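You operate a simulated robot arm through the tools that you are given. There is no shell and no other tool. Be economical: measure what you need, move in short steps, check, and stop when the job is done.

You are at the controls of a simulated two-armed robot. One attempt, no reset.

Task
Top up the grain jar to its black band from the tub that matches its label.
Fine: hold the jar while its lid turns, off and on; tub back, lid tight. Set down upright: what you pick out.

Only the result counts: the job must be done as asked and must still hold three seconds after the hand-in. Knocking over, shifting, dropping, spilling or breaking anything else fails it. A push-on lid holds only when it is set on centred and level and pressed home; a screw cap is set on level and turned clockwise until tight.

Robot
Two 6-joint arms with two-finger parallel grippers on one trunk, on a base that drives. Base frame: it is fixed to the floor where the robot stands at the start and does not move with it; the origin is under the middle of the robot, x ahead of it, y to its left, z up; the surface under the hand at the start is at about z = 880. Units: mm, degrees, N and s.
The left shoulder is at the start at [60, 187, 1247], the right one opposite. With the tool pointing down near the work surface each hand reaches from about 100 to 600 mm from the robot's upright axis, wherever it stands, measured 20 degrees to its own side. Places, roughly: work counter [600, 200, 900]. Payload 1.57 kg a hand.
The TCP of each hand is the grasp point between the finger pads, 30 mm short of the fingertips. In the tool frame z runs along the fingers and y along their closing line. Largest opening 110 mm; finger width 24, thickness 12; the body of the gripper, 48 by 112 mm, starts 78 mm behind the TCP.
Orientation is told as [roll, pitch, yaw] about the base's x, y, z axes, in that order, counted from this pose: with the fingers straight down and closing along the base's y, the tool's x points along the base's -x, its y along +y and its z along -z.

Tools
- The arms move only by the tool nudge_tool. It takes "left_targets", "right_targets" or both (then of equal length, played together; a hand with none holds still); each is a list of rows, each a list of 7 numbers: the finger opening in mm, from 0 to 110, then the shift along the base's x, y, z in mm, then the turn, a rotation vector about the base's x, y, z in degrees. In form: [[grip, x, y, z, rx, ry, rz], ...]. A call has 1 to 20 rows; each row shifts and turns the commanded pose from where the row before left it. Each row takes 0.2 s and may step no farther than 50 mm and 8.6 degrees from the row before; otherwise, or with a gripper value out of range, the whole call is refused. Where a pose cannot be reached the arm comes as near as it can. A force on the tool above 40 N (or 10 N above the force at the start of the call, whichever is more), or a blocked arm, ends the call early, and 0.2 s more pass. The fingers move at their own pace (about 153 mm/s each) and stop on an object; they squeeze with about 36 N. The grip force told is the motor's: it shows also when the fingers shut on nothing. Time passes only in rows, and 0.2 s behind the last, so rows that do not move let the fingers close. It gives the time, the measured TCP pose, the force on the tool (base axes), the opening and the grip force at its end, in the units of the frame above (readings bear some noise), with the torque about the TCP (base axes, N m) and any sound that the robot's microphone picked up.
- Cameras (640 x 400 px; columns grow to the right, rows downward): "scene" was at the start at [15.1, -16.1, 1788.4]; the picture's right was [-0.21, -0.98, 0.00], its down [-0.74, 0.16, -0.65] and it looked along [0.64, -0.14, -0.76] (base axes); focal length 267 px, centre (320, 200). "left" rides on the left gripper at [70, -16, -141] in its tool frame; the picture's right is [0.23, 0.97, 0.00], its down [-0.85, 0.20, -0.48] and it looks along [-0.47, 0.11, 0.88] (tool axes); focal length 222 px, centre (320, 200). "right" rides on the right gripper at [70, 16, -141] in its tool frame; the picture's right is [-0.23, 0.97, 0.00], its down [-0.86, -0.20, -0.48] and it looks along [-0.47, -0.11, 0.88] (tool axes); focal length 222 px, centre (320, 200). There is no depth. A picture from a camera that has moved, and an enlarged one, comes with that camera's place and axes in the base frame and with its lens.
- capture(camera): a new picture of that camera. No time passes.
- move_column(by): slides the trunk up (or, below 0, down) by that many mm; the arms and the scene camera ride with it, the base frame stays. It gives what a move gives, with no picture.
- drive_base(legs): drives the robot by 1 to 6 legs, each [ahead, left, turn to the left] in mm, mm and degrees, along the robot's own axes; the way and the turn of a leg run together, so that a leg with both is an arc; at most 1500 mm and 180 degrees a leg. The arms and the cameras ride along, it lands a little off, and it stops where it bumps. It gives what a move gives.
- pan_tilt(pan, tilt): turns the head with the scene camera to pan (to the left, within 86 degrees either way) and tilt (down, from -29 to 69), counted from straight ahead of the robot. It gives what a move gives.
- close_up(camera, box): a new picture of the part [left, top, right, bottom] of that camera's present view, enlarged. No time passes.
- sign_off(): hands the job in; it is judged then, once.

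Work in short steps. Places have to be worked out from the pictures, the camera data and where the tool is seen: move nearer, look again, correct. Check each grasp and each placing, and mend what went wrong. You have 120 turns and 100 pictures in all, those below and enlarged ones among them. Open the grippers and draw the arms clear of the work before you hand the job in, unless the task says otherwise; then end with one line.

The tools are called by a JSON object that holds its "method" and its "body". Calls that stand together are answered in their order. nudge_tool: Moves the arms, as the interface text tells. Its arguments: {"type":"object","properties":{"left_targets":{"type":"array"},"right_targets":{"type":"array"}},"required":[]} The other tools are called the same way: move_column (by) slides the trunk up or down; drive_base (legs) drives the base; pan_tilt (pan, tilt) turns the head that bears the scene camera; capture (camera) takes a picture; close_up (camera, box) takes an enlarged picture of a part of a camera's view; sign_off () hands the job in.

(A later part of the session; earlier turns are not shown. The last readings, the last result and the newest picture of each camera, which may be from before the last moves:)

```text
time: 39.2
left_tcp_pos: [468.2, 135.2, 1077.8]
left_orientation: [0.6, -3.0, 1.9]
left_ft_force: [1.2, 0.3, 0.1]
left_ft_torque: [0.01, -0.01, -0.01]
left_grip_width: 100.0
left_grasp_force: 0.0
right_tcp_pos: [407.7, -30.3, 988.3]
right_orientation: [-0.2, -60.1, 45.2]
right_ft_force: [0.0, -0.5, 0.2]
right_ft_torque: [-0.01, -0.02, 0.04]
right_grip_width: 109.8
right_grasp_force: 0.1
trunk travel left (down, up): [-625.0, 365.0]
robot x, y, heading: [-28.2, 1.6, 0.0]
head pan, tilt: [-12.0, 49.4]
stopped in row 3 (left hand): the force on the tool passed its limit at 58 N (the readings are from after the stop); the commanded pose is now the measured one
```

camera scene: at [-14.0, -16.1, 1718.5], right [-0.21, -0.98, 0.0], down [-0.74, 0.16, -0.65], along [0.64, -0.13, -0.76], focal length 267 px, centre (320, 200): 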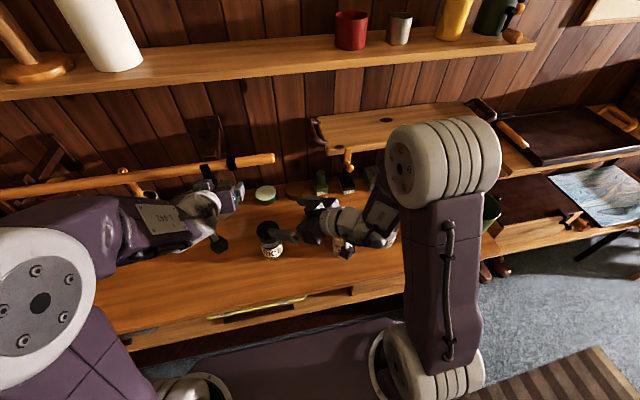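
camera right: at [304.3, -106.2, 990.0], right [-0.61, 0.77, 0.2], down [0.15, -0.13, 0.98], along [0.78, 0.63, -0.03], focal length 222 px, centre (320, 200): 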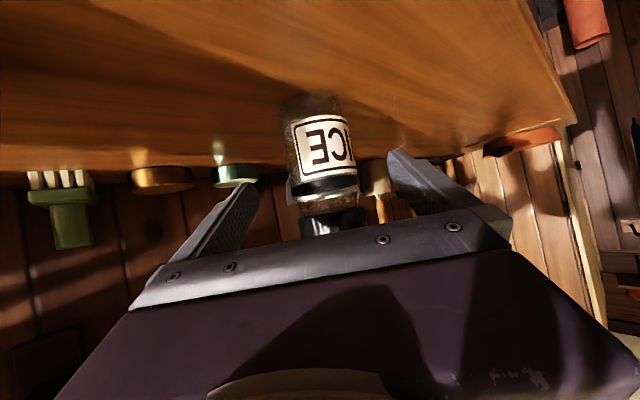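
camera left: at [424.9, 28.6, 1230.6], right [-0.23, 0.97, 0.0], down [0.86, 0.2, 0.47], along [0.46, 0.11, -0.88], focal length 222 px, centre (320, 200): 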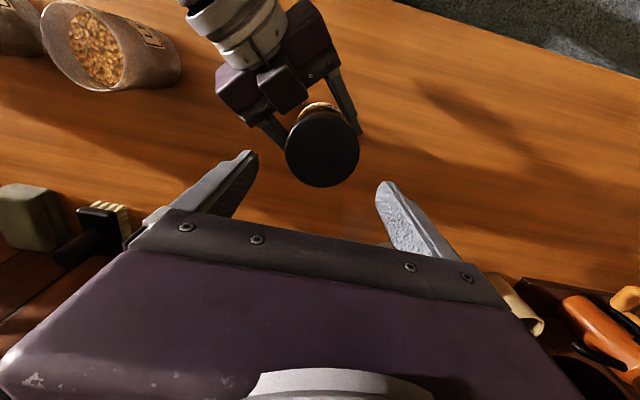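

A 58 N contact stopped the left hand, so I look at what it touched.

{"method": "capture", "body": {"camera": "scene"}}

{"method": "capture", "body": {"camera": "left"}}

```text
72 pictures are left
camera scene: at [-14.5, -15.4, 1538.4], right [-0.21, -0.98, 0.0], down [-0.74, 0.16, -0.65], along [0.64, -0.13, -0.76], focal length 267 px, centre (320, 200)
```

scene: 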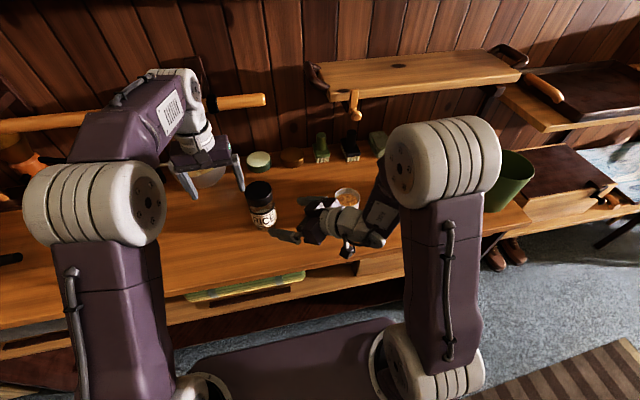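

```text
71 pictures are left
camera left: at [391.8, 114.7, 1214.8], right [-0.26, 0.97, 0.0], down [0.82, 0.22, 0.52], along [0.51, 0.14, -0.85], focal length 222 px, centre (320, 200)
```

left: 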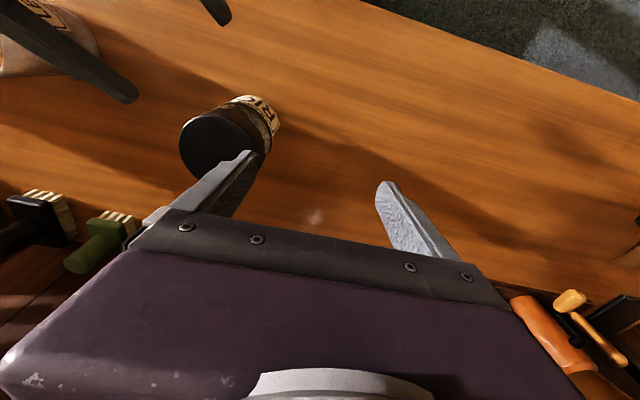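

Nothing is seen touching, so it was probably a jerk as the arm unfolded. I continue gently, levelling and sliding over the lid.

{"method": "nudge_tool", "body": {"left_targets": [[100, 2, -10, 0, -0.6, 3, -1.9], [100, 2, -16, 0, 0, 0, 0], [100, 2, -16, 0, 0, 0, 0], [100, 2, -16, 0, 0, 0, 0], [100, 3, -16, -3, 0, 0, 0], [100, 3, -14, -5, 0, 0, 0], [100, 0, 0, 0, 0, 0, 0]]}}

```text
time: 40.8
left_tcp_pos: [483.4, 47.0, 1069.8]
left_orientation: [0.0, 0.0, 0.1]
left_ft_force: [-0.2, 0.5, 0.7]
left_ft_torque: [-0.03, 0.01, 0.02]
left_grip_width: 99.9
left_grasp_force: 0.1
right_tcp_pos: [408.8, -31.3, 988.0]
right_orientation: [0.0, -60.3, 45.1]
right_ft_force: [-0.5, 0.4, -0.3]
right_ft_torque: [0.02, 0.02, 0.0]
right_grip_width: 110.2
right_grasp_force: 0.1
trunk travel left (down, up): [-625.0, 365.0]
robot x, y, heading: [-23.7, -0.1, 0.1]
head pan, tilt: [-12.0, 49.4]
```

The left hand is now level above the lid. I bring the right hand in to grip the jar.

{"method": "nudge_tool", "body": {"right_targets": [[110, 19, 19, -15, 0, 0, 0], [110, 19, 19, -15, 0, 0, 0], [110, 19, 19, -15, 0, 0, 0], [110, 19, 19, -15, 0, 0, 0], [60, 0, 0, 0, 0, 0, 0], [60, 0, 0, 0, 0, 0, 0], [60, 0, 0, 0, 0, 0, 0]]}}

{"method": "capture", "body": {"camera": "left"}}

```text
time: 42.4
left_tcp_pos: [483.9, 47.8, 1069.5]
left_orientation: [0.0, 0.1, 0.1]
left_ft_force: [0.3, 0.2, 0.0]
left_ft_torque: [-0.02, -0.01, 0.01]
left_grip_width: 99.9
left_grasp_force: 0.1
right_tcp_pos: [486.7, 44.4, 929.5]
right_orientation: [0.0, -60.1, 44.9]
right_ft_force: [0.1, 0.2, 0.4]
right_ft_torque: [0.02, -0.02, 0.02]
right_grip_width: 71.7
right_grasp_force: 35.9
trunk travel left (down, up): [-625.0, 365.0]
robot x, y, heading: [-27.3, -1.3, 0.3]
head pan, tilt: [-12.0, 49.4]
```

```text
70 pictures are left
camera left: at [414.2, 30.1, 1209.9], right [-0.23, 0.97, 0.0], down [0.86, 0.2, 0.48], along [0.46, 0.11, -0.88], focal length 222 px, centre (320, 200)
```

left: 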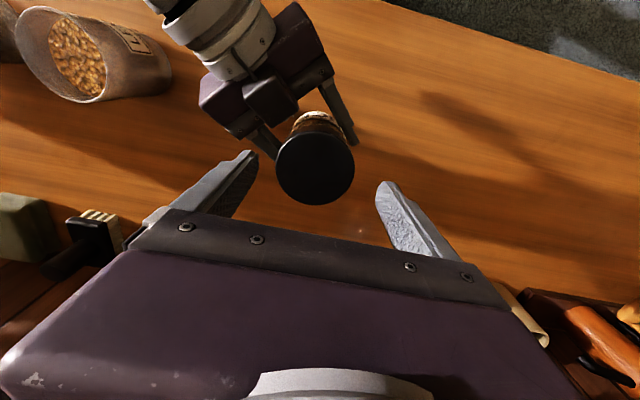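

The lid now appears at about [480, 40]. I centre the left hand on it and lower to the skirt.

{"method": "nudge_tool", "body": {"left_targets": [[100, -4, -8, -10, 0, 0, 0], [100, 0, 0, -13, 0, 0, 0], [100, 0, 0, -13, 0, 0, 0], [100, 0, 0, -12, 0, 0, 0], [100, 0, 0, 0, 0, 0, 0]]}}

{"method": "capture", "body": {"camera": "left"}}

{"method": "close_up", "body": {"camera": "scene", "box": [190, 120, 350, 240]}}

```text
time: 43.6
left_tcp_pos: [478.1, 38.0, 1020.9]
left_orientation: [0.1, 0.1, 0.2]
left_ft_force: [-1.6, 0.4, 5.1]
left_ft_torque: [-0.21, 0.04, -0.08]
left_grip_width: 99.6
left_grasp_force: 0.0
right_tcp_pos: [485.1, 44.3, 928.5]
right_orientation: [0.1, -60.2, 45.0]
right_ft_force: [0.9, -1.0, -3.9]
right_ft_torque: [0.28, -0.03, 0.05]
right_grip_width: 71.3
right_grasp_force: 35.6
trunk travel left (down, up): [-625.0, 365.0]
robot x, y, heading: [-29.4, 0.6, 0.2]
head pan, tilt: [-12.0, 49.4]
```

```text
69 pictures are left
camera left: at [409.4, 21.8, 1161.5], right [-0.23, 0.97, 0.0], down [0.86, 0.2, 0.48], along [0.46, 0.11, -0.88], focal length 222 px, centre (320, 200)
```

left: 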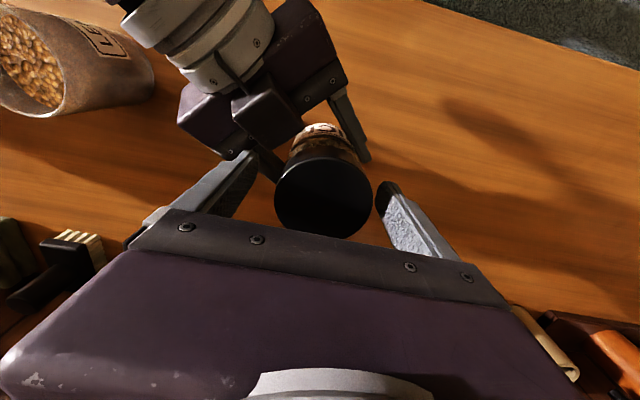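

```text
3.33 times, centred on (270, 180) of scene
camera zoom: at [-12.2, -16.0, 1538.4], right [-0.21, -0.98, 0.0], down [-0.74, 0.16, -0.65], along [0.64, -0.13, -0.76], focal length 889 px, centre (487, 267)
```

zoom: 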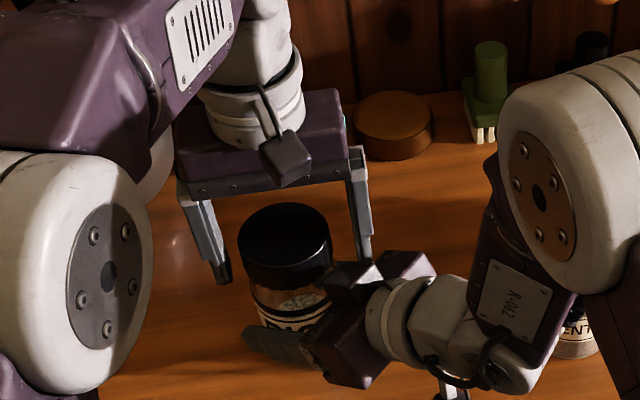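

The near finger touches the right gripper's top edge (about 5 N). I raise the left hand 11 mm, which still covers about 20 mm of lid, centre it, and turn it to -64° to get a full counter-clockwise stroke.

{"method": "nudge_tool", "body": {"left_targets": [[96, 0, 2, 11, 0, 0, 0], [96, 0, 0, 0, 0, 0, -8], [96, 0, 0, 0, 0, 0, -8], [96, 0, 0, 0, 0, 0, -8], [96, 0, 0, 0, 0, 0, -8], [96, 0, 0, 0, 0, 0, -8], [96, 0, 0, 0, 0, 0, -8], [96, 0, 0, 0, 0, 0, -8], [96, 0, 0, 0, 0, 0, -8]]}}

{"method": "capture", "body": {"camera": "left"}}

```text
time: 44.5
left_tcp_pos: [483.3, 39.2, 1033.1]
left_orientation: [0.1, -1.0, -19.2]
left_ft_force: [0.7, 0.0, -1.1]
left_ft_torque: [0.0, -0.05, 0.07]
left_grip_width: 96.4
left_grasp_force: 0.8
right_tcp_pos: [482.5, 46.2, 928.7]
right_orientation: [-0.4, -60.3, 46.3]
right_ft_force: [-0.3, 0.5, 0.2]
right_ft_torque: [-0.06, -0.09, -0.07]
right_grip_width: 71.7
right_grasp_force: 36.1
trunk travel left (down, up): [-625.0, 365.0]
robot x, y, heading: [-28.1, -0.8, 0.1]
head pan, tilt: [-12.0, 49.4]
stopped in row 4 (left hand): the force on the tool passed its limit at 47 N (the readings are from after the stop); the commanded pose is now the measured one
```

```text
67 pictures are left
camera left: at [411.0, 47.6, 1172.3], right [0.11, 0.99, 0.0], down [0.87, -0.09, 0.49], along [0.49, -0.06, -0.87], focal length 222 px, centre (320, 200)
```

left: 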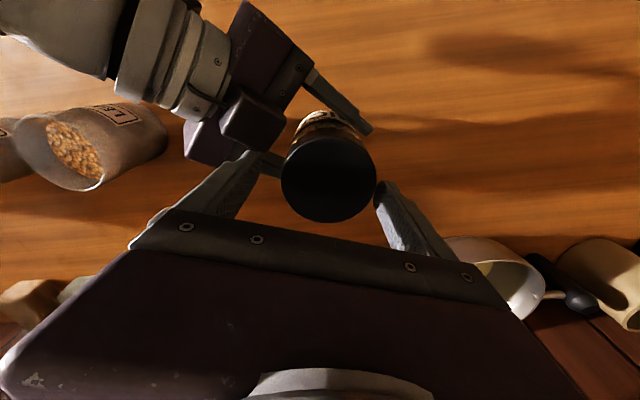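

The finger met the right gripper's corner. The free range is centred on +45°, so I turn back to about 0°, recentre at [480, 43] and close on the lid.

{"method": "nudge_tool", "body": {"left_targets": [[96, -1, 1, 0, 0, 0.5, 6.5], [96, -1, 1, 0, 0, 0.5, 6.5], [96, -1, 1, 0, 0, 0, 6.5], [55, 0, 0, 0, 0, 0, 0], [55, 0, 0, 0, 0, 0, 0], [55, 0, 0, 0, 0, 0, 0]]}}

{"method": "capture", "body": {"camera": "left"}}

```text
time: 46.0
left_tcp_pos: [480.4, 43.0, 1031.0]
left_orientation: [0.1, 0.1, 0.4]
left_ft_force: [-0.4, 24.0, 1.0]
left_ft_torque: [1.11, -0.17, 0.06]
left_grip_width: 68.7
left_grasp_force: 35.8
right_tcp_pos: [482.9, 45.2, 928.9]
right_orientation: [-0.2, -60.2, 45.8]
right_ft_force: [0.0, -25.4, 0.4]
right_ft_torque: [1.34, 0.26, -0.01]
right_grip_width: 71.7
right_grasp_force: 36.0
trunk travel left (down, up): [-625.0, 365.0]
robot x, y, heading: [-29.1, 0.5, 0.2]
head pan, tilt: [-12.0, 49.4]
```

```text
66 pictures are left
camera left: at [411.5, 26.5, 1173.5], right [-0.23, 0.97, 0.0], down [0.85, 0.2, 0.48], along [0.46, 0.11, -0.88], focal length 222 px, centre (320, 200)
```

left: 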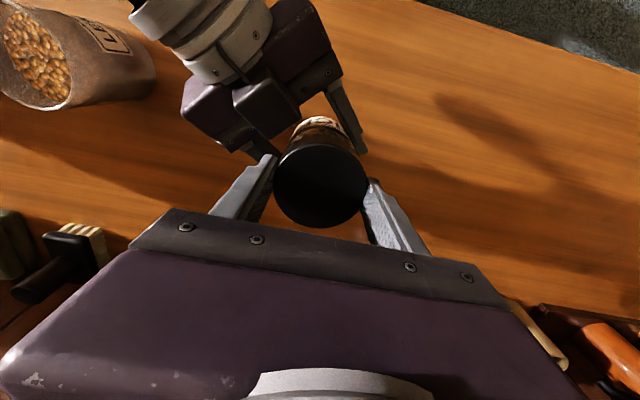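

The lid is gripped at 68.7 mm, but there is a 24 N side load, so I shift the left hand slightly in +y to relieve it.

{"method": "nudge_tool", "body": {"left_targets": [[55, 0, 2.5, 0, 0, 0, 0], [55, 0, 0, 0, 0, 0, 0]]}}

```text
time: 46.5
left_tcp_pos: [480.5, 44.2, 1032.1]
left_orientation: [-0.1, 0.1, 0.3]
left_ft_force: [-7.5, 17.0, 1.1]
left_ft_torque: [0.95, 0.13, 0.01]
left_grip_width: 68.8
left_grasp_force: 35.7
right_tcp_pos: [484.4, 47.5, 929.4]
right_orientation: [-0.3, -60.3, 46.1]
right_ft_force: [8.1, -17.1, -0.6]
right_ft_torque: [0.83, 0.7, 0.03]
right_grip_width: 72.0
right_grasp_force: 35.7
trunk travel left (down, up): [-625.0, 365.0]
robot x, y, heading: [-25.6, -1.1, 0.2]
head pan, tilt: [-12.0, 49.4]
```

{"method": "nudge_tool", "body": {"left_targets": [[55, -1, 5, 0, 0, 0, 0], [55, 0, 0, 0, 0, 0, 0]]}}

```text
time: 47.1
left_tcp_pos: [479.8, 49.0, 1033.0]
left_orientation: [-0.5, 0.1, 0.2]
left_ft_force: [-12.9, -12.9, 5.3]
left_ft_torque: [-0.78, 0.76, -0.08]
left_grip_width: 68.8
left_grasp_force: 35.8
right_tcp_pos: [483.0, 48.3, 929.0]
right_orientation: [-0.5, -60.4, 46.5]
right_ft_force: [12.1, 13.4, -5.8]
right_ft_torque: [-0.52, 0.54, 0.05]
right_grip_width: 71.6
right_grasp_force: 36.0
trunk travel left (down, up): [-625.0, 365.0]
robot x, y, heading: [-28.0, 0.9, 0.1]
head pan, tilt: [-12.0, 49.4]
```

The stiffness is about 6 N/mm. I make a small correction, then turn the lid counter-clockwise by 32°.

{"method": "nudge_tool", "body": {"left_targets": [[55, -2, -2.2, -1, 0, 0, 0], [55, 0, 0, 0, 0, 0, 8], [55, 0, 0, 0, 0, 0, 8], [55, 0, 0, 0, 0, 0, 8], [55, 0, 0, 0, 0, 0, 8], [55, 0, 0, 0, 0, 0, 0]]}}

{"method": "capture", "body": {"camera": "left"}}

```text
time: 48.5
left_tcp_pos: [478.2, 47.8, 1032.9]
left_orientation: [-0.5, -0.2, 32.4]
left_ft_force: [20.3, -19.6, 7.6]
left_ft_torque: [-0.77, -0.66, 0.0]
left_grip_width: 68.9
left_grasp_force: 36.1
right_tcp_pos: [480.9, 49.2, 929.4]
right_orientation: [-0.5, -60.1, 46.5]
right_ft_force: [-19.3, 21.6, -0.2]
right_ft_torque: [-0.87, -1.3, -0.12]
right_grip_width: 72.0
right_grasp_force: 35.8
trunk travel left (down, up): [-625.0, 365.0]
robot x, y, heading: [-28.0, -1.9, -0.0]
head pan, tilt: [-12.0, 49.4]
```

```text
65 pictures are left
camera left: at [427.5, -2.9, 1173.3], right [-0.71, 0.7, -0.01], down [0.61, 0.63, 0.48], along [0.34, 0.34, -0.88], focal length 222 px, centre (320, 200)
```

left: 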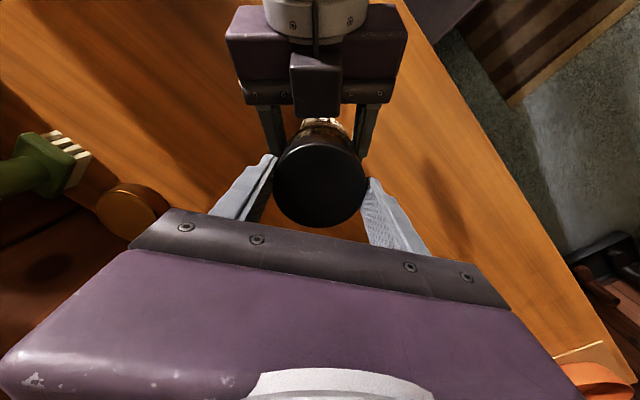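

The lid turns and the jar holds. I relieve the side load and keep turning to about 90°.

{"method": "nudge_tool", "body": {"left_targets": [[55, 2.5, -2.5, 0, 0, 0, 0], [55, 0, 0, 0, 0, 0, 8], [55, 0, 0, 0, 0, 0, 8], [55, 0, 0, 0, 0, 0, 8], [55, 0, 0, 0, 0, 0, 8], [55, 0, 0, 0, 0, 0, 8], [55, 0, 0, 0, 0, 0, 8], [55, 0, 0, 0, 0, 0, 0]]}}

```text
time: 50.4
left_tcp_pos: [479.5, 46.1, 1032.9]
left_orientation: [-0.5, 0.0, 80.3]
left_ft_force: [10.4, -6.1, 26.3]
left_ft_torque: [0.01, -0.18, -0.04]
left_grip_width: 68.8
left_grasp_force: 35.7
right_tcp_pos: [482.0, 46.8, 928.9]
right_orientation: [-0.4, -60.0, 46.2]
right_ft_force: [-10.3, 6.7, -14.4]
right_ft_torque: [-0.17, -0.86, -0.02]
right_grip_width: 71.7
right_grasp_force: 35.9
trunk travel left (down, up): [-625.0, 365.0]
robot x, y, heading: [-27.0, -4.1, -0.0]
head pan, tilt: [-12.0, 49.4]
```

The lid climbs as it turns, giving 26 N upward. I raise 3 mm, open, turn back 80° and grip again.

{"method": "nudge_tool", "body": {"left_targets": [[55, 0, 0, 3, 0, 0, 0], [90, 0, 0, 0, 0, 0, 0], [90, 0, 0, 0, 0, 0, 0], [90, 0, 0, 0, 0, 0, -8], [90, 0, 0, 0, 0, 0, -8], [90, 0, 0, 0, 0, 0, -8], [90, 0, 0, 0, 0, 0, -8], [90, 0, 0, 0, 0, 0, -8], [90, 0, 0, 0, 0, 0, -8], [90, 0, 0, 0, 0, 0, -8], [90, 0, 0, 0, 0, 0, -8], [90, 0, 0, 0, 0, 0, -8], [90, 0, 0, 0, 0, 0, -6], [55, 0, 0, 0, 0, 0, 0], [55, 0, 0, 0, 0, 0, 0], [55, 0, 0, 0, 0, 0, 0]]}}

```text
time: 53.8
left_tcp_pos: [481.4, 44.9, 1034.1]
left_orientation: [-0.2, 0.1, 2.3]
left_ft_force: [0.1, 4.6, 0.3]
left_ft_torque: [0.18, 0.02, 0.03]
left_grip_width: 68.6
left_grasp_force: 35.7
right_tcp_pos: [482.5, 46.9, 928.0]
right_orientation: [-0.4, -60.2, 46.0]
right_ft_force: [-0.4, -4.8, -2.7]
right_ft_torque: [0.36, -0.1, 0.0]
right_grip_width: 71.5
right_grasp_force: 35.9
trunk travel left (down, up): [-625.0, 365.0]
robot x, y, heading: [-26.4, 2.5, 0.1]
head pan, tilt: [-12.0, 49.4]
```

The grip is well centred now. Next is a second 88° stroke with a slight rise.

{"method": "nudge_tool", "body": {"left_targets": [[55, 0, 0, 0.3, 0, 0, 8], [55, 0, 0, 0.3, 0, 0, 8], [55, 0, 0, 0.3, 0, 0, 8], [55, 0, 0, 0.3, 0, 0, 8], [55, 0, 0, 0.3, 0, 0, 8], [55, 0, 0, 0.3, 0, 0, 8], [55, 0, 0, 0.3, 0, 0, 8], [55, 0, 0, 0.3, 0, 0, 8], [55, 0, 0, 0.3, 0, 0, 8], [55, 0, 0, 0.3, 0, 0, 8], [55, 0, 0, 0.3, 0, 0, 8], [55, 0, 0, 0, 0, 0, 0]]}}

```text
time: 56.4
left_tcp_pos: [480.5, 44.1, 1036.8]
left_orientation: [-0.1, 0.1, 90.3]
left_ft_force: [10.8, -5.0, -28.6]
left_ft_torque: [-0.21, -0.62, 0.04]
left_grip_width: 68.7
left_grasp_force: 36.1
right_tcp_pos: [483.5, 48.1, 930.3]
right_orientation: [-0.4, -60.4, 46.5]
right_ft_force: [-11.8, 4.0, 25.3]
right_ft_torque: [-0.31, -0.53, -0.03]
right_grip_width: 71.8
right_grasp_force: 36.4
trunk travel left (down, up): [-625.0, 365.0]
robot x, y, heading: [-24.3, -0.5, 0.2]
head pan, tilt: [-12.0, 49.4]
```

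This time I rose too fast, ending with a 29 N pull. The climb is only about 1 mm per stroke, so I regrip and do another stroke with a smaller rise.

{"method": "nudge_tool", "body": {"left_targets": [[90, 0, 0, -1.5, 0, 0, 0], [90, 0, 0, 0, 0, 0, 0], [90, 0, 0, 0, 0, 0, -8.5], [90, 0, 0, 0, 0, 0, -8.5], [90, 0, 0, 0, 0, 0, -8.5], [90, 0, 0, 0, 0, 0, -8.5], [90, 0, 0, 0, 0, 0, -8.5], [90, 0, 0, 0, 0, 0, -8.5], [90, 0, 0, 0, 0, 0, -8.5], [90, 0, 0, 0, 0, 0, -8.5], [90, 0, 0, 0, 0, 0, -8.5], [90, 0, 0, 0, 0, 0, -8.5], [90, 0, 0, 0, 0, 0, -3], [55, 0, 0, 0, 0, 0, 0], [55, 0, 0, 0, 0, 0, 0], [55, 0, 0, 0, 0, 0, 0]]}}

{"method": "nudge_tool", "body": {"left_targets": [[55, 0, 0, 0.1, 0, 0, 8], [55, 0, 0, 0.1, 0, 0, 8], [55, 0, 0, 0.1, 0, 0, 8], [55, 0, 0, 0.1, 0, 0, 8], [55, 0, 0, 0.1, 0, 0, 8], [55, 0, 0, 0.1, 0, 0, 8], [55, 0, 0, 0.1, 0, 0, 8], [55, 0, 0, 0.1, 0, 0, 8], [55, 0, 0, 0.1, 0, 0, 8], [55, 0, 0, 0.1, 0, 0, 8], [55, 0, 0, 0.1, 0, 0, 8], [55, 0, 0, 0, 0, 0, 0]]}}

{"method": "close_up", "body": {"camera": "scene", "box": [190, 120, 350, 240]}}

```text
time: 59.8
left_tcp_pos: [480.8, 45.5, 1036.5]
left_orientation: [-0.2, 0.0, 2.2]
left_ft_force: [-0.2, -2.2, 0.2]
left_ft_torque: [0.06, 0.01, 0.0]
left_grip_width: 67.7
left_grasp_force: 36.4
right_tcp_pos: [482.5, 46.5, 928.6]
right_orientation: [-0.4, -60.2, 46.2]
right_ft_force: [-0.5, 2.5, -3.6]
right_ft_torque: [-0.31, -0.12, -0.01]
right_grip_width: 71.7
right_grasp_force: 36.6
trunk travel left (down, up): [-625.0, 365.0]
robot x, y, heading: [-30.0, -5.8, 0.2]
head pan, tilt: [-12.0, 49.4]
```

```text
time: 62.4
left_tcp_pos: [481.4, 45.5, 1037.2]
left_orientation: [-0.2, -0.1, 90.4]
left_ft_force: [12.1, -1.7, -1.2]
left_ft_torque: [-0.16, -0.65, -0.04]
left_grip_width: 67.8
left_grasp_force: 36.2
right_tcp_pos: [482.8, 46.7, 928.7]
right_orientation: [-0.4, -60.2, 46.3]
right_ft_force: [-11.4, 0.6, -1.7]
right_ft_torque: [0.0, -0.68, 0.02]
right_grip_width: 71.6
right_grasp_force: 36.0
trunk travel left (down, up): [-625.0, 365.0]
robot x, y, heading: [-27.4, -0.2, 0.0]
head pan, tilt: [-12.0, 49.4]
```

```text
3.33 times, centred on (270, 180) of scene
camera zoom: at [-12.1, -16.0, 1538.4], right [-0.21, -0.98, 0.0], down [-0.74, 0.16, -0.65], along [0.64, -0.13, -0.76], focal length 889 px, centre (487, 267)
```

zoom: 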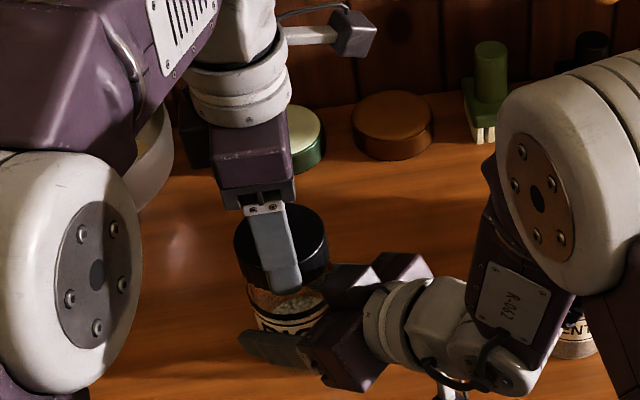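

About 256° turned so far, with little vertical force now. I test with a small 3 mm lift.

{"method": "nudge_tool", "body": {"left_targets": [[55, 0, 0, 1.5, 0, 0, 0], [55, 0, 0, 1.5, 0, 0, 0], [55, 0, 0, 0, 0, 0, 0]]}}

```text
time: 63.1
left_tcp_pos: [481.3, 45.0, 1040.0]
left_orientation: [-0.2, 0.0, 90.3]
left_ft_force: [17.8, 0.1, -22.9]
left_ft_torque: [0.09, -1.0, -0.02]
left_grip_width: 67.4
left_grasp_force: 36.5
right_tcp_pos: [484.2, 47.5, 929.6]
right_orientation: [-0.5, -60.5, 46.4]
right_ft_force: [-17.7, 0.0, 18.6]
right_ft_torque: [-0.05, -0.91, -0.05]
right_grip_width: 71.6
right_grasp_force: 35.6
trunk travel left (down, up): [-625.0, 365.0]
robot x, y, heading: [-26.6, -0.9, 0.2]
head pan, tilt: [-12.0, 49.4]
```

Still threaded, so I lower back, regrip and do another stroke.

{"method": "nudge_tool", "body": {"left_targets": [[55, 0, 0, -2, 0, 0, 0], [90, 0, 0, 0, 0, 0, 0], [90, 0, 0, 0, 0, 0, 0], [90, 0, 0, 0, 0, 0, -8.5], [90, 0, 0, 0, 0, 0, -8.5], [90, 0, 0, 0, 0, 0, -8.5], [90, 0, 0, 0, 0, 0, -8.5], [90, 0, 0, 0, 0, 0, -8.5], [90, 0, 0, 0, 0, 0, -8.5], [90, 0, 0, 0, 0, 0, -8.5], [90, 0, 0, 0, 0, 0, -8.5], [90, 0, 0, 0, 0, 0, -8.5], [90, 0, 0, 0, 0, 0, -8.5], [90, 0, 0, 0, 0, 0, -3], [55, 0, 0, 0, 0, 0, 0], [55, 0, 0, 0, 0, 0, 0], [55, 0, 0, 0, 0, 0, 0]]}}

{"method": "nudge_tool", "body": {"left_targets": [[55, 0, 0, 0.1, 0, 0, 8], [55, 0, 0, 0.1, 0, 0, 8], [55, 0, 0, 0.1, 0, 0, 8], [55, 0, 0, 0.1, 0, 0, 8], [55, 0, 0, 0.1, 0, 0, 8], [55, 0, 0, 0.1, 0, 0, 8], [55, 0, 0, 0.1, 0, 0, 8], [55, 0, 0, 0.1, 0, 0, 8], [55, 0, 0, 0.1, 0, 0, 8], [55, 0, 0, 0.1, 0, 0, 8], [55, 0, 0, 0.1, 0, 0, 8], [55, 0, 0, 0, 0, 0, 0], [55, 0, 0, 1.5, 0, 0, 0], [55, 0, 0, 0, 0, 0, 0]]}}

```text
time: 66.8
left_tcp_pos: [480.5, 45.0, 1038.0]
left_orientation: [-0.2, 0.0, 2.2]
left_ft_force: [0.5, -3.3, -0.6]
left_ft_torque: [-0.07, 0.03, 0.02]
left_grip_width: 68.7
left_grasp_force: 36.2
right_tcp_pos: [482.8, 47.0, 928.1]
right_orientation: [-0.5, -60.2, 46.1]
right_ft_force: [-0.9, 4.8, -3.7]
right_ft_torque: [-0.4, -0.04, 0.0]
right_grip_width: 71.7
right_grasp_force: 35.8
trunk travel left (down, up): [-625.0, 365.0]
robot x, y, heading: [-26.2, -0.1, -0.1]
head pan, tilt: [-12.0, 49.4]
```

```text
time: 69.8
left_tcp_pos: [479.7, 45.9, 1040.5]
left_orientation: [-0.2, 0.1, 90.4]
left_ft_force: [0.7, 0.2, -0.7]
left_ft_torque: [-0.01, -0.01, -0.02]
left_grip_width: 68.6
left_grasp_force: 35.9
right_tcp_pos: [483.4, 47.9, 928.6]
right_orientation: [-0.3, -60.2, 46.1]
right_ft_force: [-0.7, -0.5, -3.4]
right_ft_torque: [0.0, 0.0, 0.0]
right_grip_width: 71.3
right_grasp_force: 36.0
trunk travel left (down, up): [-625.0, 365.0]
robot x, y, heading: [-28.3, 0.1, 0.2]
head pan, tilt: [-12.0, 49.4]
```

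The lid is free. I'll keep it level in the left hand, lifting 35 mm and then moving it to the left, clear of the jar.

{"method": "nudge_tool", "body": {"left_targets": [[55, 0, 0, 12, 0, 0, 0], [55, 0, 0, 12, 0, 0, 0], [55, 0, 0, 11, 0, 0, 0], [55, -5, 20, 0, 0, 0, 0], [55, -5, 25, 0, 0, 0, 0], [55, -10, 30, 0, 0, 0, 0], [55, -10, 30, 0, 0, 0, 0], [55, -10, 30, 0, 0, 0, 0], [55, -10, 30, 0, 0, 0, 0], [55, 0, 0, 0, 0, 0, 0]]}}

{"method": "capture", "body": {"camera": "scene"}}

{"method": "capture", "body": {"camera": "left"}}

```text
time: 71.3
left_tcp_pos: [458.6, 128.1, 1075.6]
left_orientation: [-0.6, 0.4, 89.4]
left_ft_force: [4.8, -5.6, -1.9]
left_ft_torque: [0.64, 0.55, -0.53]
left_grip_width: 67.7
left_grasp_force: 36.2
right_tcp_pos: [483.8, 44.5, 928.9]
right_orientation: [-0.2, -60.0, 46.0]
right_ft_force: [-0.6, -0.6, -3.2]
right_ft_torque: [0.01, -0.03, -0.01]
right_grip_width: 71.6
right_grasp_force: 35.9
trunk travel left (down, up): [-625.0, 365.0]
robot x, y, heading: [-28.4, -2.7, 0.1]
head pan, tilt: [-12.0, 49.4]
stopped in row 7 (left hand): the force on the tool passed its limit at 51 N (the readings are from after the stop); the commanded pose is now the measured one
```

```text
63 pictures are left
camera scene: at [-11.8, -17.7, 1538.4], right [-0.21, -0.98, 0.0], down [-0.74, 0.16, -0.65], along [0.64, -0.13, -0.76], focal length 267 px, centre (320, 200)
```

scene: 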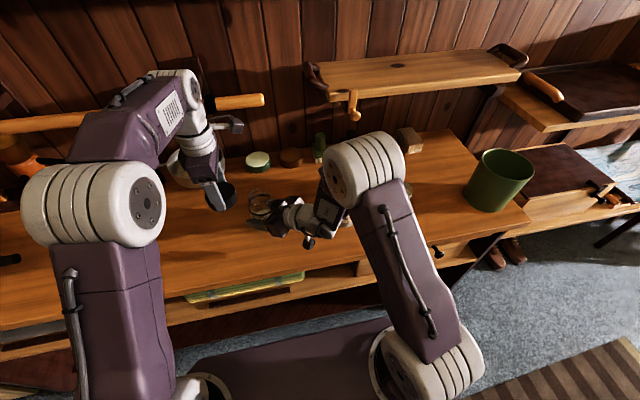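

```text
62 pictures are left
camera left: at [473.2, 58.6, 1217.2], right [-0.98, -0.22, -0.01], down [-0.19, 0.86, 0.47], along [-0.09, 0.46, -0.88], focal length 222 px, centre (320, 200)
```

left: 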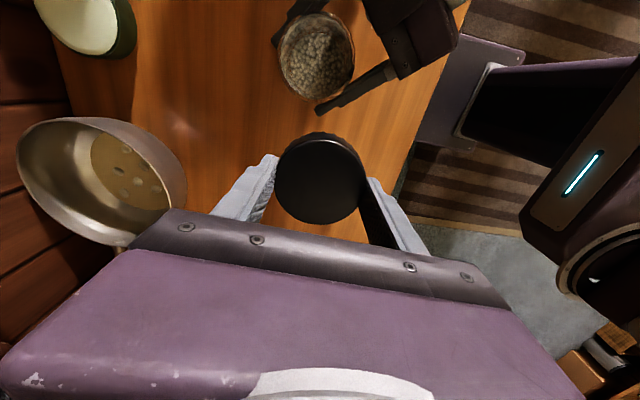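

It stopped again near y≈130 with a 51 N jolt, the same place as before. I zoom in to see whether the wrist touches the rail.

{"method": "close_up", "body": {"camera": "scene", "box": [130, 50, 290, 250]}}

{"method": "nudge_tool", "body": {"left_targets": [[55, 0, 0, 0, 0, 0, 0], [55, 0, 0, 0, 0, 0, 0]]}}

```text
2.00 times, centred on (210, 150) of scene
camera zoom: at [-11.8, -17.7, 1538.4], right [-0.21, -0.98, 0.0], down [-0.74, 0.16, -0.65], along [0.64, -0.13, -0.76], focal length 534 px, centre (540, 300)
```

zoom: 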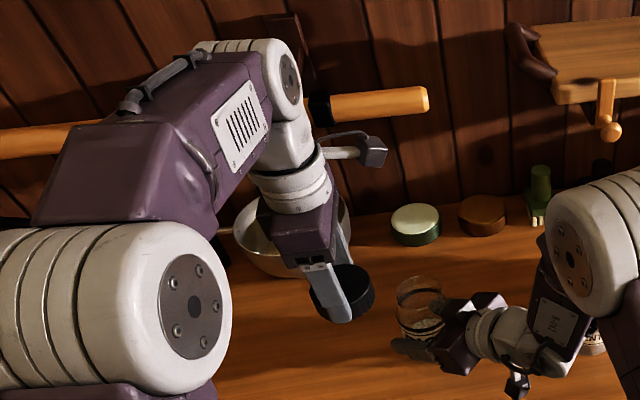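

```text
time: 71.9
left_tcp_pos: [457.9, 127.1, 1075.5]
left_orientation: [-0.6, 0.4, 89.4]
left_ft_force: [0.1, -5.0, 0.0]
left_ft_torque: [0.59, 0.08, -0.25]
left_grip_width: 67.5
left_grasp_force: 36.1
right_tcp_pos: [483.2, 45.6, 929.6]
right_orientation: [-0.2, -60.3, 45.9]
right_ft_force: [-0.4, -0.1, -3.5]
right_ft_torque: [0.0, 0.04, -0.01]
right_grip_width: 71.5
right_grasp_force: 36.3
trunk travel left (down, up): [-625.0, 365.0]
robot x, y, heading: [-32.8, 0.0, -0.1]
head pan, tilt: [-12.0, 49.4]
```

A persistent 5 N push at gripper-body height (z≈1190) means the hand is lightly touching something on the +y/+x side, near the rail. I back away, toward -y and then toward the robot.

{"method": "nudge_tool", "body": {"left_targets": [[55, -3, -12, 0, 0, 0, 0], [55, -20, 0, 0, 0, 0, 0], [55, -20, 0, 0, 0, 0, 0], [55, -20, 0, 0, 0, 0, 0], [55, 0, 0, 0, 0, 0, 0]]}}

{"method": "close_up", "body": {"camera": "scene", "box": [130, 50, 290, 250]}}

```text
time: 73.1
left_tcp_pos: [396.4, 116.1, 1076.6]
left_orientation: [-0.6, 0.5, 89.5]
left_ft_force: [-0.6, -0.1, 0.1]
left_ft_torque: [-0.03, 0.01, -0.04]
left_grip_width: 67.6
left_grasp_force: 35.9
right_tcp_pos: [482.7, 47.0, 927.8]
right_orientation: [-0.3, -60.3, 46.1]
right_ft_force: [0.2, -0.4, -3.4]
right_ft_torque: [0.02, 0.0, 0.02]
right_grip_width: 71.5
right_grasp_force: 36.3
trunk travel left (down, up): [-625.0, 365.0]
robot x, y, heading: [-25.7, 1.2, 0.3]
head pan, tilt: [-12.0, 49.4]
```

```text
2.00 times, centred on (210, 150) of scene
camera zoom: at [-11.7, -15.9, 1538.4], right [-0.21, -0.98, 0.0], down [-0.74, 0.16, -0.65], along [0.64, -0.14, -0.76], focal length 534 px, centre (540, 300)
```

zoom: 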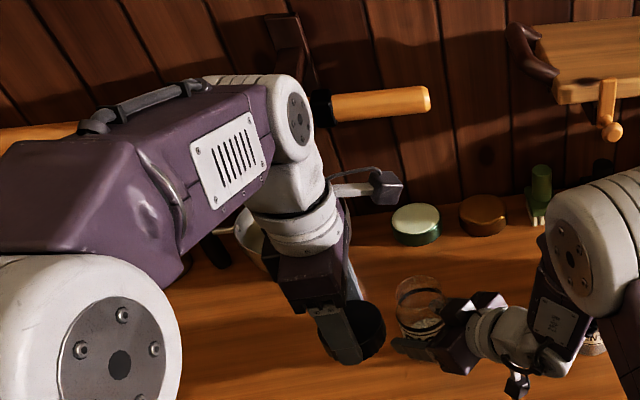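

Clear now with no force. I park the lid-holding left hand further left and back, and inspect that area for anything disturbed.

{"method": "nudge_tool", "body": {"left_targets": [[55, -10, 20, 0, 0, 0, 0], [55, -10, 20, 0, 0, 0, 0], [55, -10, 20, 0, 0, 0, 0], [55, 0, 20, 0, 0, 0, 0], [55, 0, 20, 0, 0, 0, 0], [55, 0, 0, 0, 0, 0, 0]], "right_targets": [[110, 0, 0, 0, 0, 0, 0], [110, 0, 0, 0, 0, 0, 0], [110, -20, -20, 16, 0, 0, 0], [110, -20, -20, 16, 0, 0, 0], [110, -20, -20, 16, 0, 0, 0], [110, -15, -15, 12, 0, 0, 0]]}}

{"method": "capture", "body": {"camera": "scene"}}

{"method": "capture", "body": {"camera": "right"}}

```text
time: 74.5
left_tcp_pos: [364.5, 216.4, 1077.1]
left_orientation: [-0.7, 0.6, 89.5]
left_ft_force: [0.1, -0.5, -0.5]
left_ft_torque: [0.03, 0.0, -0.01]
left_grip_width: 67.5
left_grasp_force: 35.7
right_tcp_pos: [407.8, -29.7, 990.9]
right_orientation: [-0.5, -60.3, 46.1]
right_ft_force: [-0.4, 0.2, 0.9]
right_ft_torque: [0.01, -0.03, 0.0]
right_grip_width: 110.3
right_grasp_force: 0.1
trunk travel left (down, up): [-625.0, 365.0]
robot x, y, heading: [-25.9, -4.1, 0.5]
head pan, tilt: [-12.0, 49.4]
```

```text
59 pictures are left
camera scene: at [-13.9, -17.0, 1538.4], right [-0.21, -0.98, 0.0], down [-0.74, 0.16, -0.65], along [0.64, -0.13, -0.76], focal length 267 px, centre (320, 200)
```

scene: 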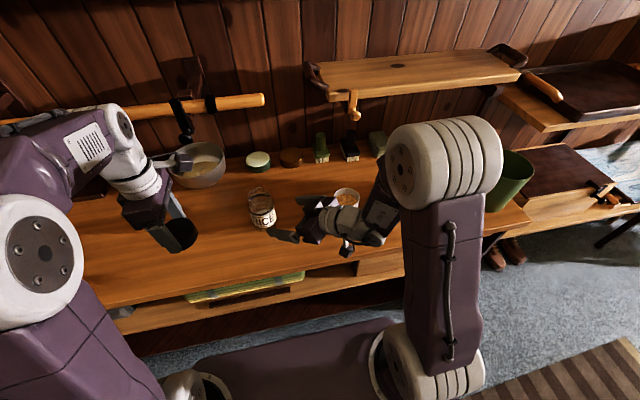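

```text
58 pictures are left
camera right: at [287.9, -130.4, 1000.9], right [-0.62, 0.76, 0.19], down [0.15, -0.13, 0.98], along [0.77, 0.64, -0.03], focal length 222 px, centre (320, 200)
```

right: 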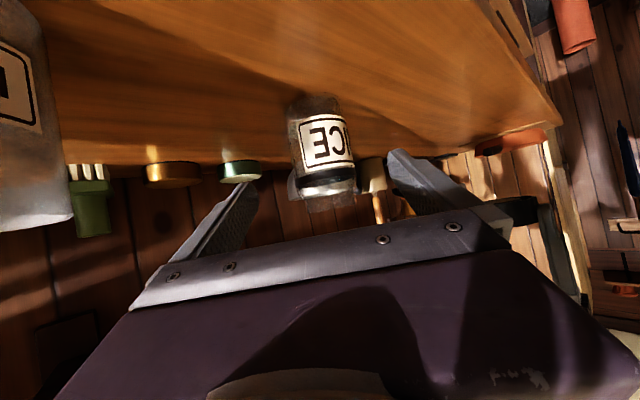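

The jar is open with rice inside, everything else looks undisturbed, and the lid is held at left. I raise the right hand and swing it over the lentil tub toward the rice tub, turning the heading to 0°.

{"method": "nudge_tool", "body": {"right_targets": [[110, -5, -20, 30, 0, 0, 0], [110, -5, -20, 30, 0, 0, 0], [110, -5, -20, 30, 0, 0, 0], [110, -5, -25, 25, 0, 0, -5], [110, 0, -25, 10, 0, 0, -8], [110, 0, -30, 0, 0, 0, -8], [110, 0, -30, 0, 0, 0, -8], [110, 0, -30, 0, 0, 0, -8], [110, 0, -30, 0, 0, 0, -8], [110, 0, -30, 0, 0, 0, 0], [110, 0, -30, 0, 0, 0, 0], [110, 0, -30, 0, 0, 0, 0]]}}

{"method": "capture", "body": {"camera": "right"}}

{"method": "capture", "body": {"camera": "scene"}}

```text
time: 77.1
left_tcp_pos: [365.0, 214.9, 1074.8]
left_orientation: [-0.7, 0.4, 89.4]
left_ft_force: [0.4, -0.2, -1.4]
left_ft_torque: [0.0, -0.01, -0.01]
left_grip_width: 67.3
left_grasp_force: 35.9
right_tcp_pos: [392.1, -352.6, 1114.5]
right_orientation: [-0.4, -60.2, 1.2]
right_ft_force: [0.8, -0.4, -0.3]
right_ft_torque: [0.0, 0.01, 0.03]
right_grip_width: 109.9
right_grasp_force: 0.0
right hand out of reach, approached as far as the arm can: row 8
trunk travel left (down, up): [-625.0, 365.0]
robot x, y, heading: [-30.1, 0.1, 0.1]
head pan, tilt: [-12.0, 49.4]
```

```text
57 pictures are left
camera right: at [236.2, -337.7, 1126.7], right [0.1, 0.98, 0.19], down [0.01, -0.2, 0.98], along [0.99, -0.09, -0.03], focal length 222 px, centre (320, 200)
```

right: 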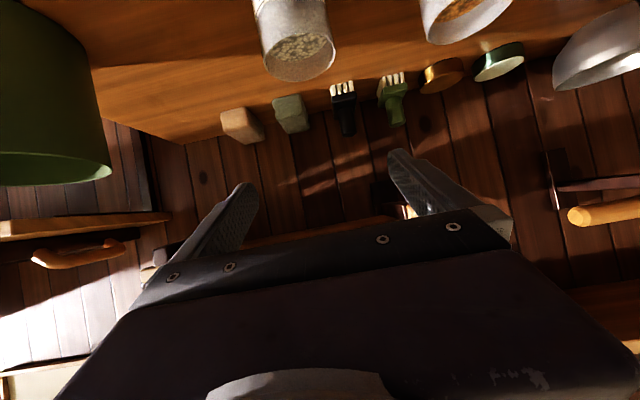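

```text
56 pictures are left
camera scene: at [-12.5, -17.3, 1538.4], right [-0.21, -0.98, 0.0], down [-0.74, 0.16, -0.65], along [0.64, -0.13, -0.76], focal length 267 px, centre (320, 200)
```

scene: 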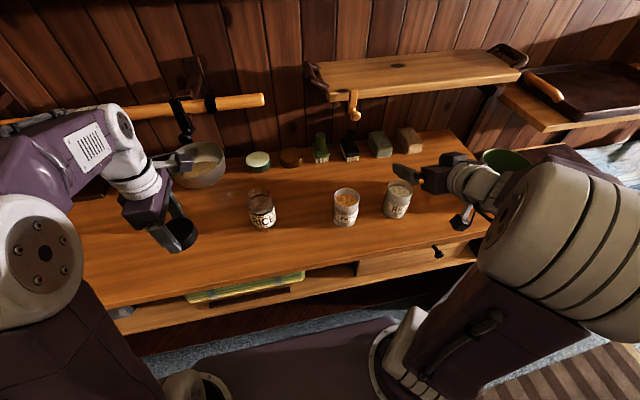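

The right arm is fine here and both tubs stand untouched. I zoom in on the jar and tubs for exact places and fill levels.

{"method": "close_up", "body": {"camera": "scene", "box": [370, 160, 430, 230]}}

{"method": "close_up", "body": {"camera": "scene", "box": [235, 175, 295, 240]}}

{"method": "close_up", "body": {"camera": "right", "box": [230, 0, 370, 90]}}

```text
5.71 times, centred on (400, 195) of scene
camera zoom: at [-12.5, -17.3, 1538.4], right [-0.21, -0.98, 0.0], down [-0.74, 0.16, -0.65], along [0.64, -0.13, -0.76], focal length 1525 px, centre (-137, 229)
```

zoom: 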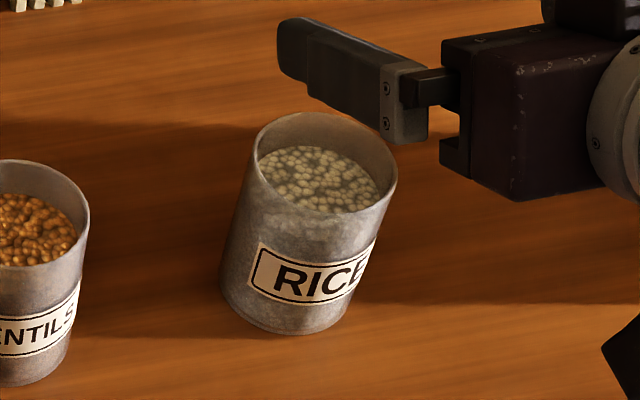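

```text
6.15 times, centred on (265, 208) of scene
camera zoom: at [-12.5, -17.3, 1538.4], right [-0.21, -0.98, 0.0], down [-0.74, 0.16, -0.65], along [0.64, -0.13, -0.76], focal length 1642 px, centre (658, 154)
```

zoom: 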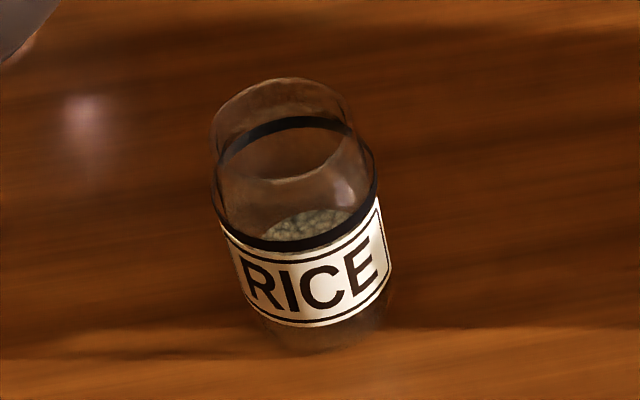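

```text
4.44 times, centred on (300, 45) of right
camera zoom: at [236.2, -337.7, 1126.7], right [0.1, 0.98, 0.19], down [0.01, -0.2, 0.98], along [0.99, -0.09, -0.03], focal length 987 px, centre (409, 889)
```

zoom: 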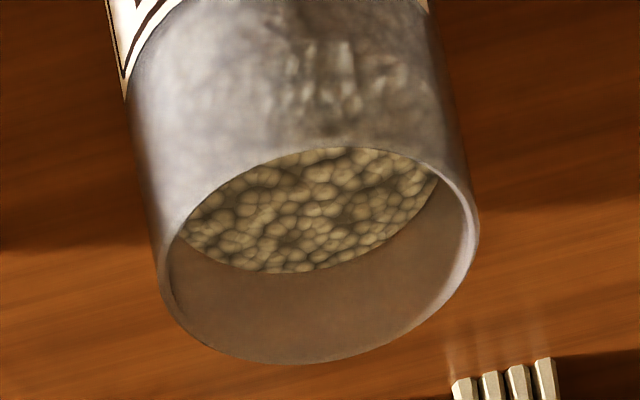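

The tub axis is at about [444, -350] with its rim near z 987. The jar mouth is centred at about [480, 45] with its rim near 1012. Its band is near 974 and the grain near 916, so I need most of the tub. I straddle the tub from above at the 60° pitch and check before closing.

{"method": "nudge_tool", "body": {"right_targets": [[110, 26, 1, -27, 0.4, 0, -1.2], [110, 26, 1, -27, 0, 0, 0], [110, 0, 0, -30, 0, 0, 0], [110, 0, 0, 0, 0, 0, 0]]}}

{"method": "capture", "body": {"camera": "right"}}

{"method": "close_up", "body": {"camera": "scene", "box": [330, 140, 490, 240]}}

```text
time: 78.1
left_tcp_pos: [364.7, 216.6, 1076.0]
left_orientation: [-0.6, 0.5, 89.4]
left_ft_force: [0.2, 0.0, -0.1]
left_ft_torque: [0.0, 0.03, -0.01]
left_grip_width: 68.0
left_grasp_force: 36.2
right_tcp_pos: [443.4, -350.1, 1032.9]
right_orientation: [0.4, -60.1, -0.7]
right_ft_force: [0.3, 0.0, -0.8]
right_ft_torque: [-0.01, 0.03, 0.0]
right_grip_width: 109.7
right_grasp_force: 0.1
trunk travel left (down, up): [-625.0, 365.0]
robot x, y, heading: [-27.6, -3.1, 0.1]
head pan, tilt: [-12.0, 49.4]
```

```text
52 pictures are left
camera right: at [287.2, -332.1, 1042.6], right [0.12, 0.97, 0.2], down [0.01, -0.2, 0.98], along [0.99, -0.12, -0.03], focal length 222 px, centre (320, 200)
```

right: 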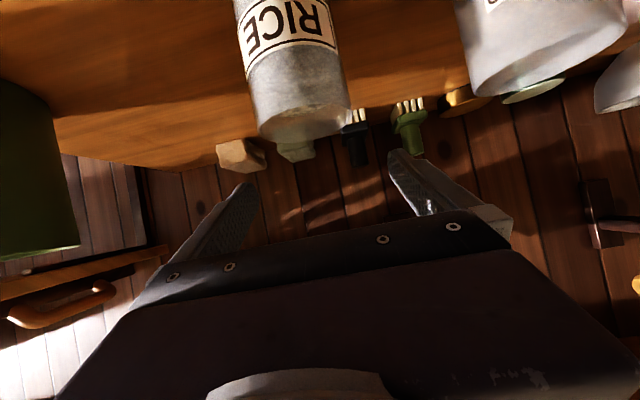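

```text
4.00 times, centred on (410, 190) of scene
camera zoom: at [-12.8, -15.9, 1538.4], right [-0.21, -0.98, 0.0], down [-0.74, 0.16, -0.65], along [0.64, -0.14, -0.76], focal length 1067 px, centre (-40, 240)
```

zoom: 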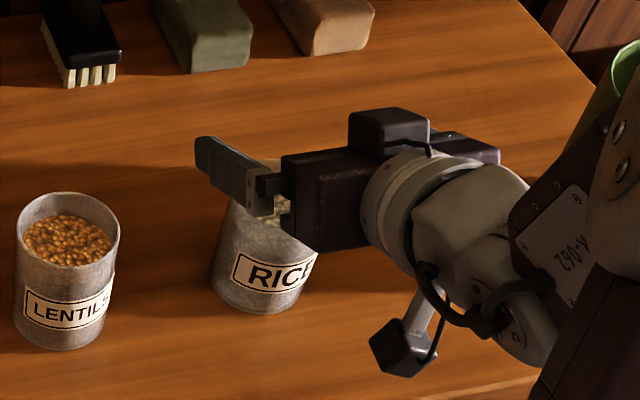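

Alignment looks right, with the tub centred near y≈-351. I descend with the fingers on either side.

{"method": "nudge_tool", "body": {"right_targets": [[110, 0, -1, -25, 0, 0, 0], [110, 0, 0, -25, 0, 0, 0], [110, 0, 0, -24, 0, 0, 0], [110, 0, 0, -24, 0, 0, 0], [110, 0, 0, 0, 0, 0, 0]]}}

{"method": "capture", "body": {"camera": "right"}}

{"method": "close_up", "body": {"camera": "scene", "box": [330, 140, 490, 240]}}

```text
time: 79.3
left_tcp_pos: [364.6, 216.8, 1075.0]
left_orientation: [-0.6, 0.5, 89.4]
left_ft_force: [-1.5, 0.1, -1.6]
left_ft_torque: [-0.06, 0.0, -0.01]
left_grip_width: 67.6
left_grasp_force: 36.5
right_tcp_pos: [447.6, -355.4, 944.6]
right_orientation: [1.1, -60.0, -1.3]
right_ft_force: [0.0, -0.9, -0.6]
right_ft_torque: [-0.02, 0.0, -0.01]
right_grip_width: 110.0
right_grasp_force: 0.2
right hand out of reach, approached as far as the arm can: row 4
trunk travel left (down, up): [-625.0, 365.0]
robot x, y, heading: [-28.3, 2.4, -0.0]
head pan, tilt: [-12.0, 49.4]
```

```text
50 pictures are left
camera right: at [292.1, -337.4, 955.1], right [0.12, 0.97, 0.21], down [0.01, -0.21, 0.98], along [0.99, -0.11, -0.04], focal length 222 px, centre (320, 200)
```

right: 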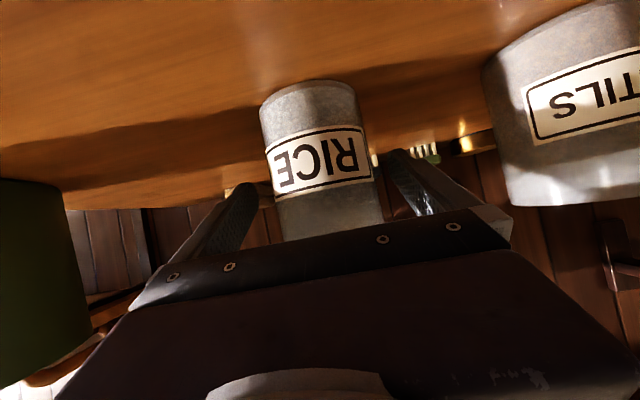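

```text
4.00 times, centred on (410, 190) of scene
camera zoom: at [-13.2, -15.6, 1538.4], right [-0.21, -0.98, 0.0], down [-0.74, 0.16, -0.65], along [0.64, -0.14, -0.76], focal length 1067 px, centre (-40, 240)
```

zoom: 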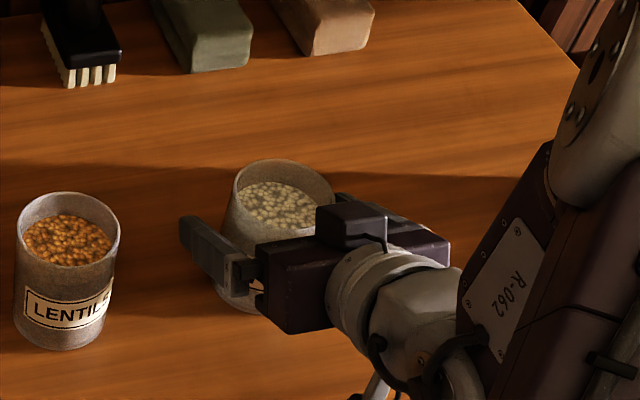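

Slight wrist limit, but the pose is good. I nudge +3 mm in y to centre and close on the tub.

{"method": "nudge_tool", "body": {"right_targets": [[110, 0, 3, 0, 0, 0, 0], [60, 0, 0, 0, 0, 0, 0], [60, 0, 0, 0, 0, 0, 0], [60, 0, 0, 0, 0, 0, 0]]}}

```text
time: 80.3
left_tcp_pos: [364.0, 215.5, 1075.7]
left_orientation: [-0.6, 0.5, 89.5]
left_ft_force: [-0.1, -0.1, 0.3]
left_ft_torque: [0.03, 0.04, -0.01]
left_grip_width: 67.5
left_grasp_force: 35.7
right_tcp_pos: [449.2, -353.3, 946.3]
right_orientation: [0.9, -60.1, -1.1]
right_ft_force: [0.0, 0.5, 0.9]
right_ft_torque: [-0.02, 0.02, -0.01]
right_grip_width: 71.1
right_grasp_force: 35.9
trunk travel left (down, up): [-625.0, 365.0]
robot x, y, heading: [-28.9, 1.6, 0.1]
head pan, tilt: [-12.0, 49.4]
```

The tub is gripped (71 mm). Its place for the return is TCP [449, -353, 946]. I lift it straight up 150 mm first.

{"method": "nudge_tool", "body": {"right_targets": [[60, 0, 0, 8, 0, 0, 0], [60, 0, 0, 15, 0, 0, 0], [60, 0, 0, 20, 0, 0, 0], [60, 0, 0, 25, 0, 0, 0], [60, 0, 0, 25, 0, 0, 0], [60, 0, 0, 25, 0, 0, 0], [60, 0, 0, 20, 0, 0, 0], [60, 0, 0, 12, 0, 0, 0], [60, 0, 0, 0, 0, 0, 0]]}}

{"method": "capture", "body": {"camera": "scene"}}

```text
time: 82.3
left_tcp_pos: [363.5, 216.8, 1074.6]
left_orientation: [-0.6, 0.5, 89.3]
left_ft_force: [0.7, -0.6, 0.7]
left_ft_torque: [0.01, 0.02, 0.01]
left_grip_width: 67.3
left_grasp_force: 36.2
right_tcp_pos: [448.4, -353.2, 1093.2]
right_orientation: [0.4, -60.2, -0.7]
right_ft_force: [-1.0, 0.6, -1.4]
right_ft_torque: [0.01, -0.01, 0.01]
right_grip_width: 71.3
right_grasp_force: 35.8
trunk travel left (down, up): [-625.0, 365.0]
robot x, y, heading: [-24.4, -0.0, 0.0]
head pan, tilt: [-12.0, 49.4]
```

```text
48 pictures are left
camera scene: at [-12.3, -16.4, 1538.4], right [-0.21, -0.98, 0.0], down [-0.74, 0.16, -0.65], along [0.64, -0.14, -0.76], focal length 267 px, centre (320, 200)
```

scene: 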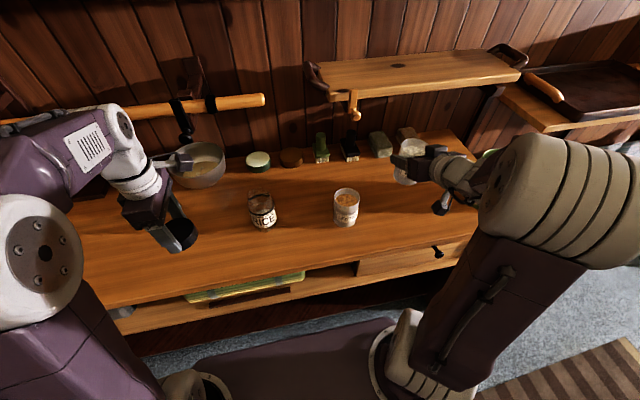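

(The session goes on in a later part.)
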